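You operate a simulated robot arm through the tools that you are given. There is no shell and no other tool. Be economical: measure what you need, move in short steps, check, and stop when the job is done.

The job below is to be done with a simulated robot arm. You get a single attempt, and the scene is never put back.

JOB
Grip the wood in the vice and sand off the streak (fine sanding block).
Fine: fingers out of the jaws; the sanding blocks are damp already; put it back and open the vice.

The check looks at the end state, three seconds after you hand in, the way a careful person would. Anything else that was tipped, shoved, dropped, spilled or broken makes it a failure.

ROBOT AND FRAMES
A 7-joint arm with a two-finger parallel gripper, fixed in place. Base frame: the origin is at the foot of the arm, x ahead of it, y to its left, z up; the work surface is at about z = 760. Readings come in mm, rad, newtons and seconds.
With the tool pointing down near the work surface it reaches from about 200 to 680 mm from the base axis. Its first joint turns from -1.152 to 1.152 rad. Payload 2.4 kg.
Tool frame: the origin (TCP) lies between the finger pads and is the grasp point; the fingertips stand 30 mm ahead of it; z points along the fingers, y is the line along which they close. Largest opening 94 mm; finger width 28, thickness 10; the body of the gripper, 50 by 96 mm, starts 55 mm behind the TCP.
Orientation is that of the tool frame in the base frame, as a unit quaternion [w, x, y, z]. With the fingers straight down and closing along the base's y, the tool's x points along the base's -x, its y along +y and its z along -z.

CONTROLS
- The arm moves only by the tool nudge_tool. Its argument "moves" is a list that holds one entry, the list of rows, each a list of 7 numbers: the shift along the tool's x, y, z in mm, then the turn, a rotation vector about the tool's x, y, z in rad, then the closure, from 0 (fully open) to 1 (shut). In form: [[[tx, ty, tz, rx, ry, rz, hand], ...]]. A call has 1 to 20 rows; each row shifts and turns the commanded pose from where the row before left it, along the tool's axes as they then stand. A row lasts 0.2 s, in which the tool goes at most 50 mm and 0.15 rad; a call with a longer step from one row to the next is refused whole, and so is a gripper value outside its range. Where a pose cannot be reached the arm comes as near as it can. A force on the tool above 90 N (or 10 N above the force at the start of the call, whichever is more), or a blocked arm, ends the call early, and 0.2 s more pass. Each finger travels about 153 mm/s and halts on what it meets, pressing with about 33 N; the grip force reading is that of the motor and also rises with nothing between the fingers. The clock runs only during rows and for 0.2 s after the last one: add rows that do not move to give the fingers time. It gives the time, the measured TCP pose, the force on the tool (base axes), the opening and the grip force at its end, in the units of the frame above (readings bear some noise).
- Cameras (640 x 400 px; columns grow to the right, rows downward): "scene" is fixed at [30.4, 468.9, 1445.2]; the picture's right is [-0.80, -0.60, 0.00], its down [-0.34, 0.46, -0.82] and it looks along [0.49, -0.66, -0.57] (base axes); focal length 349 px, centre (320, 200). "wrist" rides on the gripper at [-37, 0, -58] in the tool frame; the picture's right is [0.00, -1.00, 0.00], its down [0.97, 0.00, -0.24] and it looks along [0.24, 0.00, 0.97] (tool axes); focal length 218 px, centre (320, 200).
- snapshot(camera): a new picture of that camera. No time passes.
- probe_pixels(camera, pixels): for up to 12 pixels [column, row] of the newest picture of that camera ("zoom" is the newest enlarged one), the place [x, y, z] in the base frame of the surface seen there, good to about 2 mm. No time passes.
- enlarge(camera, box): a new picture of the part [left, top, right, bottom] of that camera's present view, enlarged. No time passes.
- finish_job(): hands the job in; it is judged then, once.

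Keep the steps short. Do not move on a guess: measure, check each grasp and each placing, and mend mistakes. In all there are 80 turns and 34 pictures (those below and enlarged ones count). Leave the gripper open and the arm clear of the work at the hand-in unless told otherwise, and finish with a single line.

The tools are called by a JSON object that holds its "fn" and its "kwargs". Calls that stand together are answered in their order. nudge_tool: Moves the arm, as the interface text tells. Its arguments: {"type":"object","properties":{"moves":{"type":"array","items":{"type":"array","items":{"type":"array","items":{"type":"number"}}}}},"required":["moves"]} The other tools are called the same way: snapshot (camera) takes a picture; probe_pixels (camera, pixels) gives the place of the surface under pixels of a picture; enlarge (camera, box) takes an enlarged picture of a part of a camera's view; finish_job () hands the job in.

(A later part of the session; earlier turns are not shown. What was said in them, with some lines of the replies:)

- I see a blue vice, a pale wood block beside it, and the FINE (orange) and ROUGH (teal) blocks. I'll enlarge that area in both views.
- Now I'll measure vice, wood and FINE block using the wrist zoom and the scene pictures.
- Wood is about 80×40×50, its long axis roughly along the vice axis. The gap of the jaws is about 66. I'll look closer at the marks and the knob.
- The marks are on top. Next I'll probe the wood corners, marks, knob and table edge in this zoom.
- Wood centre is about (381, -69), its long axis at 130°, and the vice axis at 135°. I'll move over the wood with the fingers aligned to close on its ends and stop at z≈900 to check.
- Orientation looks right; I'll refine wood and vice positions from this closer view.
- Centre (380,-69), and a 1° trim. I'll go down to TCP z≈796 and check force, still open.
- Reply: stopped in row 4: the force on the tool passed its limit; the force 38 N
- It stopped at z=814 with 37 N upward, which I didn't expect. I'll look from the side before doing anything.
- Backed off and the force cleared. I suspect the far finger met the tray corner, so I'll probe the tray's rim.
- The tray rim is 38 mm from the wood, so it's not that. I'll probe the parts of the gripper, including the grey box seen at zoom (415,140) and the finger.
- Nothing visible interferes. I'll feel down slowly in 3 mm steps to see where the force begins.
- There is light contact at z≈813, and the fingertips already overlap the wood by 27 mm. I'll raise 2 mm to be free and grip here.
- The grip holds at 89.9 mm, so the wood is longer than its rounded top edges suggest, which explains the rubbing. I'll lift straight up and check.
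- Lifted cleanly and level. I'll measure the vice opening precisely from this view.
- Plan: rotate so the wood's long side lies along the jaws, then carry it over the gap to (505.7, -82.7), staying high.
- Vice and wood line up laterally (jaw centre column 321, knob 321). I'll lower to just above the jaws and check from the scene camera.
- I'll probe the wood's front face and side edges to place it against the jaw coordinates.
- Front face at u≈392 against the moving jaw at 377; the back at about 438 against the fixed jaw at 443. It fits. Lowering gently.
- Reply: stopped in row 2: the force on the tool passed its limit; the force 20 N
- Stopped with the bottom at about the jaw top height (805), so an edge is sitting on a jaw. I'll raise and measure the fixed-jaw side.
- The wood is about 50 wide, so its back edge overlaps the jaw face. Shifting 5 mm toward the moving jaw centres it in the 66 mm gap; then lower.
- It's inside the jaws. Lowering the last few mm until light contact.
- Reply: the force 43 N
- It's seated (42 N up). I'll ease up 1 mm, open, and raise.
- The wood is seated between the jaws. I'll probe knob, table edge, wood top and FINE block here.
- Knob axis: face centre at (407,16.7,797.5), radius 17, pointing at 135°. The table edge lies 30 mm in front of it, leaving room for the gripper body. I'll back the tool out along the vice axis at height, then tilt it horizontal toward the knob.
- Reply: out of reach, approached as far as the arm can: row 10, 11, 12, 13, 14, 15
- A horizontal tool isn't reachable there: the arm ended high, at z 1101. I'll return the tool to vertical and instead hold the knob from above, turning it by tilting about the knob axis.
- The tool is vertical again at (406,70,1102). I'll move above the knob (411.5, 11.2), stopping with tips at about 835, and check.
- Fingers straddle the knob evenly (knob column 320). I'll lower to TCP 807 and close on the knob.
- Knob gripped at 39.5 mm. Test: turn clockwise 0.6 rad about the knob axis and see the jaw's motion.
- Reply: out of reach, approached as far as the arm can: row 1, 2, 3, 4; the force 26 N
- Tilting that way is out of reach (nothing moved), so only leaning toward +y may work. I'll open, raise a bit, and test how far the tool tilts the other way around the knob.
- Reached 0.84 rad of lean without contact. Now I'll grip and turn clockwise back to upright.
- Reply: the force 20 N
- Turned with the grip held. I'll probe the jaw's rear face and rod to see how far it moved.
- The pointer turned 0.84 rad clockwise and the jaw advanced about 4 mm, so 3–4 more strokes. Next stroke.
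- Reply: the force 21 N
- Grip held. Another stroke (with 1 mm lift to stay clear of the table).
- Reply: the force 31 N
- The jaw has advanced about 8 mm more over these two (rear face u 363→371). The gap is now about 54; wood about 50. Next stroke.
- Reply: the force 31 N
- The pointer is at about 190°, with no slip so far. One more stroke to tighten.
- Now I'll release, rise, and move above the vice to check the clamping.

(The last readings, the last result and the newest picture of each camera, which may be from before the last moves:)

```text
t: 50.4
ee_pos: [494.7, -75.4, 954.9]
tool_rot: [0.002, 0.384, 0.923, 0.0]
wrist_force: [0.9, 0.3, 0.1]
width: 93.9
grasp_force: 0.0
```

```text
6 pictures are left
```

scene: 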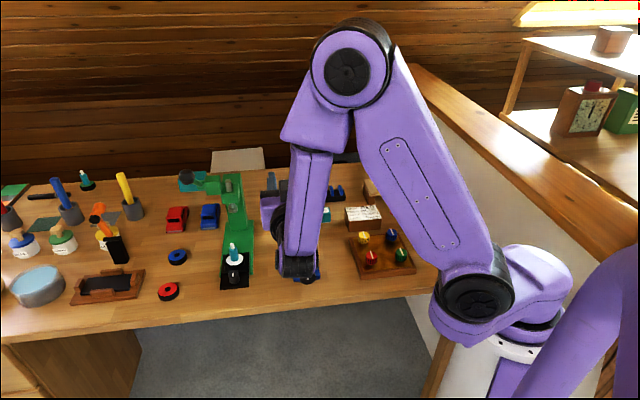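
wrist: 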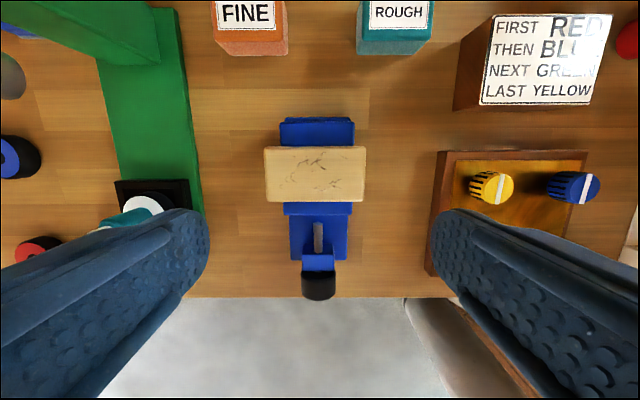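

The wood appears between both jaws. I'll probe wood corners and jaws for contact.

{"fn": "probe_pixels", "kwargs": {"camera": "wrist", "pixels": [[270, 153], [360, 152], [362, 197], [270, 199], [318, 143], [318, 149], [318, 200], [318, 205], [318, 213], [290, 207], [345, 207], [318, 255]]}}

{"fn": "probe_pixels", "kwargs": {"camera": "wrist", "pixels": [[280, 190], [355, 160], [300, 165], [340, 185], [318, 175], [217, 8], [283, 6], [220, 30], [283, 29], [222, 50], [285, 51], [250, 15]]}}

```text
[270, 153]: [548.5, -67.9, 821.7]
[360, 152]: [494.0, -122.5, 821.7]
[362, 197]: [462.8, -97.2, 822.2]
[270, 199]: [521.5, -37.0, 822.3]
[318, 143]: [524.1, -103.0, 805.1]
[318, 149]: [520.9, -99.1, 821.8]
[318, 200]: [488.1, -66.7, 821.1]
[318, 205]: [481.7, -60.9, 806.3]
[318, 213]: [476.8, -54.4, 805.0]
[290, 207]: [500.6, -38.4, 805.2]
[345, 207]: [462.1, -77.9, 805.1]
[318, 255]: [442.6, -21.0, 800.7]
```

```text
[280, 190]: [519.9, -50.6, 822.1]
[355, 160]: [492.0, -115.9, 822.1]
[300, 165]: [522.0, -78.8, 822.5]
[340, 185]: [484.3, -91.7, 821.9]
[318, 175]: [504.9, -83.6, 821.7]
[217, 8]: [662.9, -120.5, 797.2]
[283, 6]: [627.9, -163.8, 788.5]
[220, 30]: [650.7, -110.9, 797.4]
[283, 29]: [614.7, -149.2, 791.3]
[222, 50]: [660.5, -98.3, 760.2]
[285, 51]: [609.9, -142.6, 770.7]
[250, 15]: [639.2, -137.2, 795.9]
```

Wood hardly shifted, so I need to see whether there's still a gap. I'll enlarge the vice region.

{"fn": "enlarge", "kwargs": {"camera": "wrist", "box": [255, 105, 380, 225]}}

```text
3.33 times, centred on (318, 165) of wrist
```

zoom: 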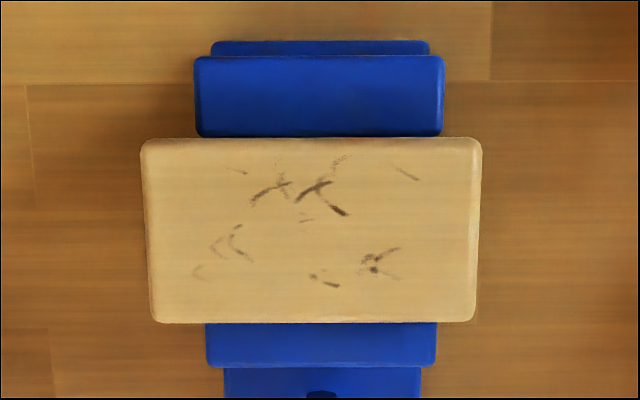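

There is no gap at the fixed jaw, and the moving jaw appears flush. I'll check the knob pointer in the scene to confirm the last stroke hit resistance.

{"fn": "enlarge", "kwargs": {"camera": "scene", "box": [270, 205, 350, 290]}}

```text
4.71 times, centred on (310, 248) of scene
```

zoom: 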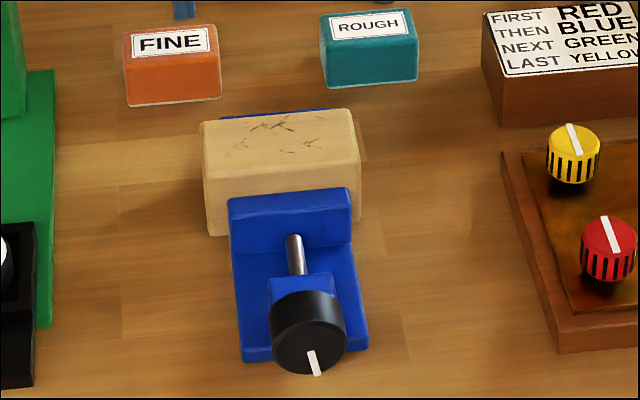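

The pointer sits at about 170°, so the last stroke met firm resistance (slipped when tight). I'll check jaw-to-wood contact by probing the boundary.

{"fn": "probe_pixels", "kwargs": {"camera": "zoom", "pixels": [[290, 184], [290, 189], [290, 193], [290, 197], [290, 202], [290, 208], [290, 214], [290, 220], [240, 195], [340, 190], [290, 170], [290, 150]]}}

```text
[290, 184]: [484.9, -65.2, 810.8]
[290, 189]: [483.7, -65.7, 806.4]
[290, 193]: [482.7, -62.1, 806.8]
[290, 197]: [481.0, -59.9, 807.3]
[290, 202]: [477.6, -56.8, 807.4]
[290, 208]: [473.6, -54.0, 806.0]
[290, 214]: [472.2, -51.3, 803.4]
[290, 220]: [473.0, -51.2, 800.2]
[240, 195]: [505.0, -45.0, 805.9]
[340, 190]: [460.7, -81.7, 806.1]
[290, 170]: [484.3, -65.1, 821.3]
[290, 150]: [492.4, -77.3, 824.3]
```

The wood face meets the jaw top edge with no visible gap, so it's clamped. Next: FINE block, centre about (640,-135), long side along the tool's y already. I'll move above it and take one picture.

{"fn": "nudge_tool", "kwargs": {"moves": [[[-36, 15, 0, 0, 0, 0, 0], [-36, 15, 0, 0, 0, 0, 0], [-36, 15, 0, 0, 0, 0, 0], [-37, 16, 0, 0, 0, 0, 0], [0, 0, 40, 0, 0, 0, 0], [0, 0, 40, 0, 0, 0, 0], [0, 0, 0, 0, 0, 0, 0]]]}}

{"fn": "snapshot", "kwargs": {"camera": "wrist"}}

```text
t: 52.0
ee_pos: [642.3, -133.9, 875.8]
tool_rot: [0.002, 0.384, 0.923, 0.0]
wrist_force: [0.5, 0.8, 0.8]
width: 93.9
grasp_force: 0.1
```

```text
3 pictures are left
```

wrist: 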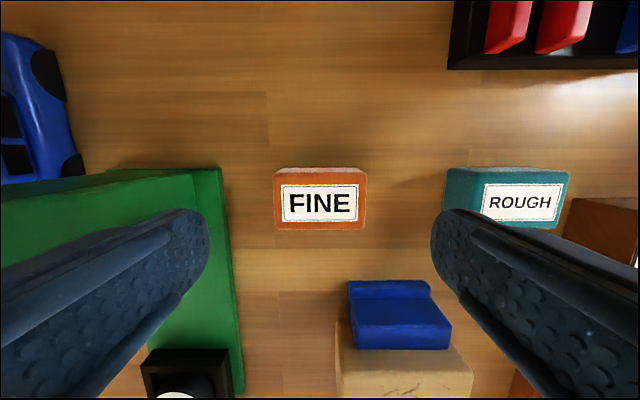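

Well centred (block columns 275–366). I'll probe corners for the final offset and its home.

{"fn": "probe_pixels", "kwargs": {"camera": "wrist", "pixels": [[278, 177], [363, 177], [363, 226], [278, 226], [320, 201], [320, 170], [230, 300], [445, 185], [350, 330], [450, 330], [236, 230], [222, 230]]}}

```text
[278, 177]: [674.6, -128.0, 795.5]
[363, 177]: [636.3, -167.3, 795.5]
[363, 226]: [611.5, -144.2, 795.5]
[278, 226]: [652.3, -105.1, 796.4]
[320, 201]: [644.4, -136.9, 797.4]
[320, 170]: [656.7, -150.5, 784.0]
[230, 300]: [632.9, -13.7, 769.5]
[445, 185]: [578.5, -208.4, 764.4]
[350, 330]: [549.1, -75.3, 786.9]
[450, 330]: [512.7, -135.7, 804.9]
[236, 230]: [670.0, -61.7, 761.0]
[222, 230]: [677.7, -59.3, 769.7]
```

Offset −2.6 mm in x. I'll descend to TCP 802 (tips 12 mm above the table) and grip.

{"fn": "nudge_tool", "kwargs": {"moves": [[[-2.6, -0.6, 25, 0, 0, 0, 0], [0, 0, 25, 0, 0, 0, 0], [0, 0, 15, 0, 0, 0, 0], [0, 0, 8.8, 0, 0, 0, 0], [0, 0, 0, 0, 0, 0, 0], [0, 0, 0, 0, 0, 0, 0.2], [0, 0, 0, 0, 0, 0, 0.5], [0, 0, 0, 0, 0, 0, 0.5], [0, 0, 0, 0, 0, 0, 0.5]]]}}

```text
t: 54.0
ee_pos: [644.1, -136.8, 800.8]
tool_rot: [0.002, 0.384, 0.923, 0.0]
wrist_force: [0.0, -0.4, 0.7]
width: 60.6
grasp_force: 32.8
```

Gripped at 60.6 mm. I'll lift and carry it over the wood, staying high.

{"fn": "nudge_tool", "kwargs": {"moves": [[[0, 0, -15, 0, 0, 0, 0.5], [0, 0, -45, 0, 0, 0, 0.5], [0, 0, -45, 0, 0, 0, 0.5], [32, -14.6, 0, 0, 0, 0, 0.5], [32, -14.6, 0, 0, 0, 0, 0.5], [32, -14.5, 0, 0, 0, 0, 0.5], [32, -14.5, 0, 0, 0, 0, 0.5], [0, 0, 0, 0, 0, 0, 0.5], [0, 0, 0, 0, 0, 0, 0.5]]]}}

```text
t: 56.0
ee_pos: [513.0, -88.2, 906.2]
tool_rot: [0.002, 0.384, 0.923, 0.0]
wrist_force: [0.5, 0.6, 0.2]
width: 60.5
grasp_force: 33.0
```

The block is still held. Lowering toward the wood top (contact expected near TCP 863).

{"fn": "nudge_tool", "kwargs": {"moves": [[[0, 0, 20, 0, 0, 0, 0.5], [0, 0, 16, 0, 0, 0, 0.5], [0, 0, 4, 0, 0, 0, 0.5], [0, 0, 2, 0, 0, 0, 0.5], [0, 0, 0, 0, 0, 0, 0.5]]]}}

```text
t: 57.2
ee_pos: [512.1, -86.4, 864.6]
tool_rot: [0.002, 0.385, 0.923, 0.0]
wrist_force: [0.2, 0.5, -0.4]
width: 60.9
grasp_force: 32.9
```

{"fn": "nudge_tool", "kwargs": {"moves": [[[0, 0, 1, 0, 0, 0, 0.5], [0, 0, 0.6, 0, 0, 0, 0.5], [0, 0, 0, 0, 0, 0, 0.5]]]}}

```text
t: 58.0
ee_pos: [513.4, -87.3, 863.7]
tool_rot: [0.003, 0.384, 0.923, 0.001]
wrist_force: [-1.0, -0.9, 14.0]
width: 60.6
grasp_force: 32.7
```

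Light contact of 14 N. Sanding strokes along the wood at this strip.

{"fn": "nudge_tool", "kwargs": {"moves": [[[0, 7, 0, 0, 0, 0, 0.5], [0, 7, 0, 0, 0, 0, 0.5], [0, -10, 0, 0, 0, 0, 0.5], [0, -9, 0, 0, 0, 0, 0.5], [0, -9, 0, 0, 0, 0, 0.5], [0, 9, 0, 0, 0, 0, 0.5], [0, 9, 0, 0, 0, 0, 0.5], [0, 10, 0, 0, 0, 0, 0.5], [0, -10, 0, 0, 0, 0, 0.5], [0, -9, 0, 0, 0, 0, 0.5], [0, -9, 0, 0, 0, 0, 0.5], [0, 9, 0, 0, 0, 0, 0.5], [0, 9, 0, 0, 0, 0, 0.5], [0, 10, 0, 0, 0, 0, 0.5], [0, -14, 0, 0, 0, 0, 0.5], [0, 0, 0, 0, 0, 0, 0.5]]]}}

```text
t: 61.4
ee_pos: [513.3, -84.3, 863.3]
tool_rot: [0.003, 0.384, 0.923, 0.001]
wrist_force: [5.8, 8.6, 18.5]
width: 60.8
grasp_force: 33.4
```

Stable. Next strip, 9 mm toward the front.

{"fn": "nudge_tool", "kwargs": {"moves": [[[9, 0, 0, 0, 0, 0, 0.5], [0, 14, 0, 0, 0, 0, 0.5], [0, -10, 0, 0, 0, 0, 0.5], [0, -9, 0, 0, 0, 0, 0.5], [0, -9, 0, 0, 0, 0, 0.5], [0, 9, 0, 0, 0, 0, 0.5], [0, 9, 0, 0, 0, 0, 0.5], [0, 10, 0, 0, 0, 0, 0.5], [0, -10, 0, 0, 0, 0, 0.5], [0, -9, 0, 0, 0, 0, 0.5], [0, -9, 0, 0, 0, 0, 0.5], [0, 14, 0, 0, 0, 0, 0.5], [9, 0, 0, 0, 0, 0, 0.5], [0, 14, 0, 0, 0, 0, 0.5], [0, -14, 0, 0, 0, 0, 0.5], [0, -14, 0, 0, 0, 0, 0.5], [0, 14, 0, 0, 0, 0, 0.5], [0, 14, 0, 0, 0, 0, 0.5], [0, -14, 0, 0, 0, 0, 0.5], [0, 0, 0, 0, 0, 0, 0.5]]]}}

```text
t: 65.6
ee_pos: [499.7, -74.5, 862.8]
tool_rot: [0.002, 0.383, 0.924, 0.0]
wrist_force: [2.5, 2.7, 5.2]
width: 60.9
grasp_force: 32.7
```

Force has fallen to 5 N, so I'll press 0.5 mm more and go over front, middle and back again.

{"fn": "nudge_tool", "kwargs": {"moves": [[[0, 0, 0.5, 0, 0, 0, 0.5], [0, 12, 0, 0, 0, 0, 0.5], [0, -12, 0, 0, 0, 0, 0.5], [0, -13, 0, 0, 0, 0, 0.5], [0, 13, 0, 0, 0, 0, 0.5], [0, 13, 0, 0, 0, 0, 0.5], [-9, 0, 0, 0, 0, 0, 0.5], [0, -13, 0, 0, 0, 0, 0.5], [0, -13, 0, 0, 0, 0, 0.5], [0, 13, 0, 0, 0, 0, 0.5], [0, 13, 0, 0, 0, 0, 0.5], [-9, 0, 0, 0, 0, 0, 0.5], [0, -13, 0, 0, 0, 0, 0.5], [0, -13, 0, 0, 0, 0, 0.5], [0, 13, 0, 0, 0, 0, 0.5], [0, 0, 0, 0, 0, 0, 0.5], [0, 0, -15, 0, 0, 0, 0.5], [0, 0, -28, 0, 0, 0, 0.5], [0, 0, 0, 0, 0, 0, 0.5]]]}}

```text
t: 69.6
ee_pos: [512.2, -86.3, 905.5]
tool_rot: [0.0, 0.384, 0.923, 0.0]
wrist_force: [0.4, -0.8, -0.6]
width: 61.1
grasp_force: 33.1
```

Now return above the block's home spot and check the wood in the scene picture.

{"fn": "nudge_tool", "kwargs": {"moves": [[[-32, 14.6, 0, 0, 0, 0, 0.5], [-32, 14.6, 0, 0, 0, 0, 0.5], [-32, 14.5, 0, 0, 0, 0, 0.5], [-32, 14.5, 0, 0, 0, 0, 0.5], [0, 0, 0, 0, 0, 0, 0.5], [0, 0, 0, 0, 0, 0, 0.5]]]}}

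{"fn": "enlarge", "kwargs": {"camera": "scene", "box": [270, 205, 350, 290]}}

```text
t: 71.0
ee_pos: [642.5, -136.4, 904.3]
tool_rot: [0.001, 0.384, 0.923, 0.0]
wrist_force: [0.4, -0.2, 0.2]
width: 60.9
grasp_force: 32.7
```

```text
4.71 times, centred on (310, 248) of scene
```

zoom: 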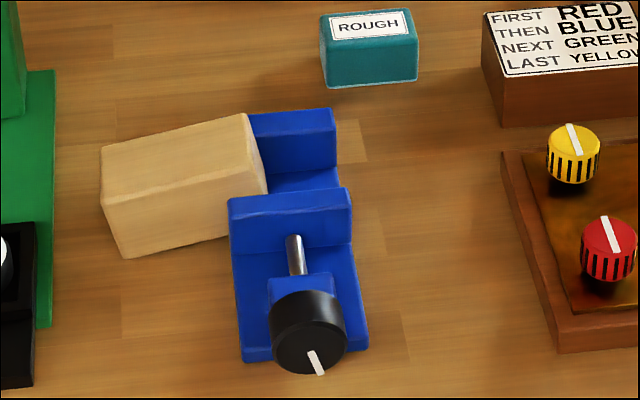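

The top is clean now, but the sanding dragged the wood sideways out of the jaws, so the clamping was weaker than I judged. First the block goes back at its home spot; then I'll re-seat the wood.

{"fn": "nudge_tool", "kwargs": {"moves": [[[0, 0, 40, 0, 0, 0, 0.5], [0, 0, 40, 0, 0, 0, 0.5], [0, 0, 16, 0, 0, 0, 0.5], [0, 0, 5, 0, 0, 0, 0.5], [0, 0, 1.5, 0, 0, 0, 0.5], [0, 0, 0, 0, 0, 0, 0.5]]]}}

```text
t: 72.4
ee_pos: [642.8, -137.0, 802.8]
tool_rot: [0.002, 0.384, 0.923, 0.0]
wrist_force: [0.6, -0.5, 0.2]
width: 61.0
grasp_force: 33.1
```

{"fn": "nudge_tool", "kwargs": {"moves": [[[0, 0, 1, 0, 0, 0, 0.5], [0, 0, 0.7, 0, 0, 0, 0.5], [0, 0, 0, 0, 0, 0, 0.5]]]}}

```text
t: 73.2
ee_pos: [643.9, -137.3, 801.3]
tool_rot: [0.002, 0.385, 0.923, 0.0]
wrist_force: [-0.1, 0.4, -0.6]
width: 60.8
grasp_force: 32.8
```

{"fn": "nudge_tool", "kwargs": {"moves": [[[0, 0, 0.7, 0, 0, 0, 0.5], [0, 0, 0.7, 0, 0, 0, 0.5], [0, 0, 0, 0, 0, 0, 0.5]]]}}

```text
t: 74.0
ee_pos: [644.2, -136.7, 801.0]
tool_rot: [0.002, 0.385, 0.923, 0.0]
wrist_force: [-5.8, 1.7, 12.9]
width: 61.2
grasp_force: 33.3
```

It touches the table (13 N). Release, rise, and return over the vice for a look at the wood.

{"fn": "nudge_tool", "kwargs": {"moves": [[[0, 0, -0.7, 0, 0, 0, 0.5], [0, 0, 0, 0, 0, 0, 0], [0, 0, 0, 0, 0, 0, 0], [0, 0, -15, 0, 0, 0, 0], [0, 0, -45, 0, 0, 0, 0], [0, 0, -47, 0, 0, 0, 0], [0, 0, -47, 0, 0, 0, 0], [38, -11, 0, 0, 0, 0, 0], [38, -11, 0, 0, 0, 0, 0], [38, -11, 0, 0, 0, 0, 0], [38, -11, 0, 0, 0, 0, 0], [0, 0, 0, 0, 0, 0, 0], [0, 0, 0, 0, 0, 0, 0]]]}}

{"fn": "snapshot", "kwargs": {"camera": "wrist"}}

```text
t: 76.8
ee_pos: [505.1, -58.5, 953.4]
tool_rot: [0.003, 0.385, 0.923, 0.001]
wrist_force: [-0.2, 0.8, -0.1]
width: 93.9
grasp_force: 0.1
```

```text
1 pictures are left
```

wrist: 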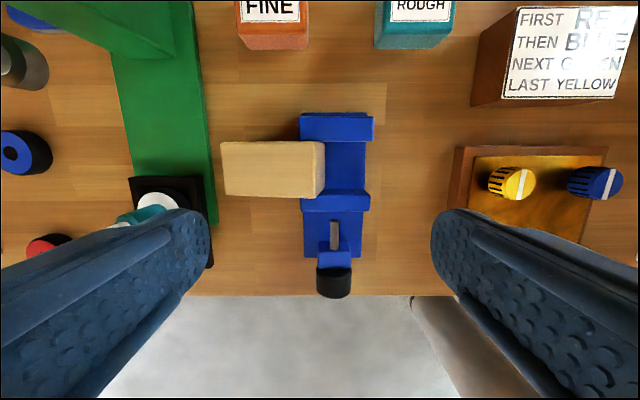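

FINE is back. The wood hangs out the left side of the jaws. I'll probe its top corners and side for tilt and yaw.

{"fn": "probe_pixels", "kwargs": {"camera": "wrist", "pixels": [[226, 146], [320, 146], [321, 188], [229, 190], [272, 168], [304, 140], [330, 147], [350, 165], [335, 193], [314, 197], [315, 204], [222, 170]]}}

{"fn": "probe_pixels", "kwargs": {"camera": "wrist", "pixels": [[240, 25], [296, 22], [300, 42], [243, 43], [210, 200], [214, 170], [365, 135], [365, 195], [303, 115], [372, 115], [303, 210], [318, 193]]}}

```text
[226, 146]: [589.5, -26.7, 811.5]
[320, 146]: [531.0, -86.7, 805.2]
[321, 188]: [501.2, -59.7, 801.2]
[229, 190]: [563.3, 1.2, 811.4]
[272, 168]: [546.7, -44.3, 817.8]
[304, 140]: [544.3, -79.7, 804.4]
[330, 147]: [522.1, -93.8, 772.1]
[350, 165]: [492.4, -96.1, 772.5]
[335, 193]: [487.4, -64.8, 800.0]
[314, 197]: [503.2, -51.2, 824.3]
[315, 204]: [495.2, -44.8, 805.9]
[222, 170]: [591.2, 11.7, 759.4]
```

```text
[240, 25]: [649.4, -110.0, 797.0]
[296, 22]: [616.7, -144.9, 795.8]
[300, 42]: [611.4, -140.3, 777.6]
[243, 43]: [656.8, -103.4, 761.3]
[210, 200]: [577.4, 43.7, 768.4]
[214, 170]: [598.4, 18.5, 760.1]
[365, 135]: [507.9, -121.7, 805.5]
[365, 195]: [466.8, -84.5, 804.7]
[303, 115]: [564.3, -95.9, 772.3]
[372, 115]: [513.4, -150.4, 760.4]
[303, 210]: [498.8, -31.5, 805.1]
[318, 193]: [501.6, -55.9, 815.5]
```

The wood just slid along the jaw channel (about 57 mm) and tips 9° off the plate's edge; the jaws still guide it. With fingers shut I'll go to its outer end and push it gently back. First go above the start point, then down.

{"fn": "nudge_tool", "kwargs": {"moves": [[[-5.8, 37, 0, 0, 0, 0, 0.5], [-5.8, 37, 0, 0, 0, 0, 1], [-5.9, 37, 0, 0, 0, 0, 1], [0, 0, 0, 0, 0, 0, 1], [0, 0, 40, 0, 0, 0, 1], [0, 0, 40, 0, 0, 0, 1], [0, 0, 30, 0, 0, 0, 1], [0, 0, 20, 0, 0, 0, 1], [0, 0, 14, 0, 0, 0, 1], [0, 0, 0, 0, 0, 0, 1], [0, 0, 0, 0, 0, 0, 1]]]}}

```text
t: 79.2
ee_pos: [596.0, 4.8, 809.3]
tool_rot: [0.002, 0.385, 0.923, 0.0]
wrist_force: [-0.1, 0.5, 0.3]
width: 0.2
grasp_force: 33.2
```

In place (u 418, v 425), no contact. Pushing along −y slowly.

{"fn": "nudge_tool", "kwargs": {"moves": [[[0, -5, 0, 0, 0, 0, 1], [0, -5, 0, 0, 0, 0, 1], [0, -5, 0, 0, 0, 0, 1], [0, -5, 0, 0, 0, 0, 1], [0, -4, 0, 0, 0, 0, 1], [0, -4, 0, 0, 0, 0, 1], [0, -4, 0, 0, 0, 0, 1], [0, -4, 0, 0, 0, 0, 1], [0, -4, 0, 0, 0, 0, 1], [0, -4, 0, 0, 0, 0, 1], [0, 0, 0, 0, 0, 0, 1]]]}}

```text
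t: 81.6
ee_pos: [566.2, -25.2, 810.2]
tool_rot: [0.002, 0.384, 0.923, 0.0]
wrist_force: [0.4, -0.1, -0.3]
width: 0.1
grasp_force: 33.2
```

No resistance, going smoothly. Another 25 mm.

{"fn": "nudge_tool", "kwargs": {"moves": [[[0, -4, 0, 0, 0, 0, 1], [0, -4, 0, 0, 0, 0, 1], [0, -4, 0, 0, 0, 0, 1], [0, -4, 0, 0, 0, 0, 1], [0, -3, 0, 0, 0, 0, 1], [0, -3, 0, 0, 0, 0, 1], [0, -3, 0, 0, 0, 0, 1], [0, 0, 0, 0, 0, 0, 1]]]}}

```text
t: 83.4
ee_pos: [547.2, -43.5, 811.1]
tool_rot: [0.002, 0.384, 0.923, 0.0]
wrist_force: [0.2, 0.0, -0.3]
width: 0.1
grasp_force: 33.2
```

Pushed to the intended spot. I'll back off, rise, and go above the knob with 45 mm opening.

{"fn": "nudge_tool", "kwargs": {"moves": [[[0, 8, 0, 0, 0, 0, 1], [0, 0, -45, 0, 0, 0, 1], [0, 0, -45, 0, 0, 0, 0.52], [33.5, -17.5, 0, 0, 0, 0, 0.52], [33.5, -17.5, 0, 0, 0, 0, 0.52], [33.5, -17.5, 0, 0, 0, 0, 0.52], [33.5, -17.5, 0, 0, 0, 0, 0.52], [0, 0, 0, 0, 0, 0, 0.52], [0, 0, 0, 0, 0, 0, 0.52]]]}}

```text
t: 85.4
ee_pos: [408.0, 10.7, 899.2]
tool_rot: [0.002, 0.384, 0.923, 0.0]
wrist_force: [0.2, 0.6, -0.3]
width: 45.1
grasp_force: 0.0
```

Correcting by (−2.7, +4) and going lower, still above the knob, to re-read the position.

{"fn": "nudge_tool", "kwargs": {"moves": [[[-2.7, 4, 25, 0, 0, 0, 0.52], [0, 0, 22, 0, 0, 0, 0.52], [0, 0, 0, 0, 0, 0, 0.52], [0, 0, 0, 0, 0, 0, 0.52]]]}}

```text
t: 86.4
ee_pos: [413.2, 11.1, 853.2]
tool_rot: [0.002, 0.384, 0.923, 0.001]
wrist_force: [0.2, 0.3, 0.2]
width: 45.1
grasp_force: 0.0
```

Good. Descend, grip, turn counter-clockwise 0.84 rad (opening), release, return upright.

{"fn": "nudge_tool", "kwargs": {"moves": [[[0, 0, 22, 0, 0, 0, 0.52], [0, 0, 17, 0, 0, 0, 0.52], [0, 0, 0, 0, 0, 0, 0.52], [0, 0, 0, 0, 0, 0, 0.9], [0, 0, 0, 0, 0, 0, 0.9], [0, 2.5, 0.1, 0.14, 0, 0, 0.9], [0, 2.5, 0.1, 0.14, 0, 0, 0.9], [0, 2.5, 0.1, 0.14, 0, 0, 0.9], [0, 2.5, 0.1, 0.14, 0, 0, 0.9], [0, 2.5, 0.1, 0.14, 0, 0, 0.9], [0, 2.5, 0.1, 0.14, 0, 0, 0.9], [0, 0, 0, 0, 0, 0, 0.52], [0, 0, 0, 0, 0, 0, 0.52], [0, -2.5, 0.1, -0.14, 0, 0, 0.52], [0, -2.5, 0.1, -0.14, 0, 0, 0.52], [0, -2.5, 0.1, -0.14, 0, 0, 0.52], [0, -2.5, 0.1, -0.14, 0, 0, 0.52], [0, -2.5, 0.1, -0.14, 0, 0, 0.52], [0, -2.5, 0.1, -0.14, 0, 0, 0.52], [0, 0, 0, 0, 0, 0, 0.52]]]}}

```text
t: 90.6
ee_pos: [414.2, 11.1, 814.4]
tool_rot: [0.002, 0.384, 0.923, 0.002]
wrist_force: [0.9, -0.3, 0.3]
width: 45.0
grasp_force: 0.0
```

Second opening stroke.

{"fn": "nudge_tool", "kwargs": {"moves": [[[0, 0, 0, 0, 0, 0, 0.9], [0, 0, 0, 0, 0, 0, 0.9], [0, 2.5, 0.1, 0.14, 0, 0, 0.9], [0, 2.5, 0.1, 0.14, 0, 0, 0.9], [0, 2.5, 0.1, 0.14, 0, 0, 0.9], [0, 2.5, 0.1, 0.14, 0, 0, 0.9], [0, 2.5, 0.1, 0.14, 0, 0, 0.9], [0, 2.5, 0.1, 0.14, 0, 0, 0.9], [0, 0, 0, 0, 0, 0, 0.9]]]}}

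```text
t: 92.6
ee_pos: [426.5, 20.5, 808.4]
tool_rot: [-0.154, 0.351, 0.844, -0.375]
wrist_force: [8.2, 1.9, -16.2]
width: 39.5
grasp_force: 45.0
```

Grip held at 39.5 mm through the turn. Release, return, and do the third stroke.

{"fn": "nudge_tool", "kwargs": {"moves": [[[0, 0, 0, 0, 0, 0, 0.52], [0, 0, 0, 0, 0, 0, 0.52], [0, -2.5, 0.1, -0.14, 0, 0, 0.52], [0, -2.5, 0.1, -0.14, 0, 0, 0.52], [0, -2.5, 0.1, -0.14, 0, 0, 0.52], [0, -2.5, 0.1, -0.14, 0, 0, 0.52], [0, -2.5, 0.1, -0.14, 0, 0, 0.52], [0, -2.5, 0.1, -0.14, 0, 0, 0.52], [0, 0, 0, 0, 0, 0, 0.52], [0, 0, 0, 0, 0, 0, 0.9], [0, 0, 0, 0, 0, 0, 0.9], [0, 2.5, 0.1, 0.14, 0, 0, 0.9], [0, 2.5, 0.1, 0.14, 0, 0, 0.9], [0, 2.5, 0.1, 0.14, 0, 0, 0.9], [0, 2.5, 0.1, 0.14, 0, 0, 0.9], [0, 2.5, 0.1, 0.14, 0, 0, 0.9], [0, 2.5, 0.1, 0.14, 0, 0, 0.9], [0, 0, 0, 0, 0, 0, 0.52], [0, 0, 0, 0, 0, 0, 0.52]]]}}

```text
t: 96.6
ee_pos: [424.7, 19.3, 810.4]
tool_rot: [-0.154, 0.351, 0.843, -0.377]
wrist_force: [0.7, 1.3, 1.4]
width: 45.1
grasp_force: 0.0
```

Three strokes undo about 2.5 of 2.9 rad. A last partial stroke of 0.42 rad, then release and return upright.

{"fn": "nudge_tool", "kwargs": {"moves": [[[0, -2.5, 0.1, -0.14, 0, 0, 0.52], [0, -2.5, 0.1, -0.14, 0, 0, 0.52], [0, -2.5, 0.1, -0.14, 0, 0, 0.52], [0, -2.5, 0.1, -0.14, 0, 0, 0.52], [0, -2.5, 0.1, -0.14, 0, 0, 0.52], [0, -2.5, 0.1, -0.14, 0, 0, 0.52], [0, 0, 0, 0, 0, 0, 0.52], [0, 0, 0, 0, 0, 0, 0.9], [0, 0, 0, 0, 0, 0, 0.9], [0, 2.5, 0.1, 0.14, 0, 0, 0.9], [0, 2.5, 0.1, 0.14, 0, 0, 0.9], [0, 2.5, 0.1, 0.14, 0, 0, 0.9], [0, 0, 0, 0, 0, 0, 0.52], [0, 0, 0, 0, 0, 0, 0.52], [0, -2.5, 0.1, -0.14, 0, 0, 0.52], [0, -2.5, 0.1, -0.14, 0, 0, 0.52], [0, -2.5, 0.1, -0.14, 0, 0, 0.52], [0, 0, 0, 0, 0, 0, 0.52]]]}}

{"fn": "nudge_tool", "kwargs": {"moves": [[[0, 0, -40, 0, 0, 0, 0.52], [0, 0, -45, 0, 0, 0, 0], [0, 0, -45, 0, 0, 0, 0], [-40, 0, -20, 0, 0, 0, 0], [-40, 0, 0, 0, 0, 0, 0], [-40, 0, 0, 0, 0, 0, 0], [0, 0, 0, 0, 0, 0, 0], [0, 0, 0, 0, 0, 0, 0]]]}}

{"fn": "snapshot", "kwargs": {"camera": "wrist"}}

```text
t: 100.4
ee_pos: [414.0, 10.9, 817.7]
tool_rot: [0.003, 0.384, 0.923, 0.0]
wrist_force: [0.5, -0.5, -0.5]
width: 45.0
grasp_force: 0.0
```

```text
t: 102.2
ee_pos: [498.2, -73.9, 965.9]
tool_rot: [0.002, 0.385, 0.923, 0.001]
wrist_force: [0.1, -0.3, -0.2]
width: 94.3
grasp_force: 0.0
```

```text
0 pictures are left
```

wrist: 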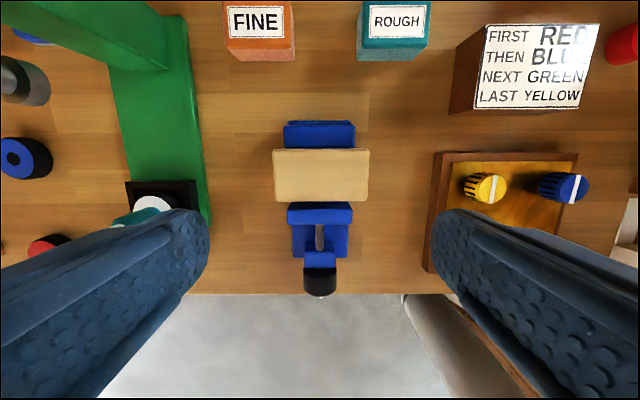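

The wood is back, centred in the vice with a clean top. I'll probe flatness and how far the jaw opened.

{"fn": "probe_pixels", "kwargs": {"camera": "wrist", "pixels": [[280, 155], [362, 155], [364, 196], [280, 197], [320, 175], [320, 204], [320, 210], [320, 218], [320, 222], [295, 205], [345, 205], [320, 290]]}}

{"fn": "probe_pixels", "kwargs": {"camera": "wrist", "pixels": [[228, 10], [285, 8], [232, 38], [290, 40], [258, 25], [320, 200], [300, 202], [340, 202], [320, 295], [332, 290]]}}

```text
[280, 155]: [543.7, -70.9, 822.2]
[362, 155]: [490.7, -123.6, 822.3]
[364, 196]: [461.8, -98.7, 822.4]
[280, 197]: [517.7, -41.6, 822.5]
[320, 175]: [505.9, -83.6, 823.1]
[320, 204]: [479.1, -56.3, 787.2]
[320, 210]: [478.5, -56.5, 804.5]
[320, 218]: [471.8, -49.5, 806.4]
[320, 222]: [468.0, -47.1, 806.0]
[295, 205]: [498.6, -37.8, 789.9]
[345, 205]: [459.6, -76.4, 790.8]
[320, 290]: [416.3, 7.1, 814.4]
```

```text
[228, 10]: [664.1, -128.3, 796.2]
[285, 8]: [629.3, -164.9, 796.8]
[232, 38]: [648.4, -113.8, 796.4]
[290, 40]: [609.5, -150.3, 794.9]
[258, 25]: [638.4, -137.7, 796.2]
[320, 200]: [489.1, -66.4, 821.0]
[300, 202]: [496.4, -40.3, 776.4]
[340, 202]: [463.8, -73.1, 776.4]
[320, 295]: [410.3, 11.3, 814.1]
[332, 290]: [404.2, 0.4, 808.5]
```

Wood lies flat at z 822, the jaw face is back at u≈379 (about 13 mm clear of the wood), FINE sits flat in its place, and the gripper is open and clear. Handing in.

{"fn": "finish_job", "kwargs": {}}

```text
The job is handed in.
```

The streak is sanded off with the FINE block, which is back in its place, and the vice is open with the wood flat between the jaws, though the grip was too loose: the wood slid partly out during sanding and I pushed it back without re-clamping.
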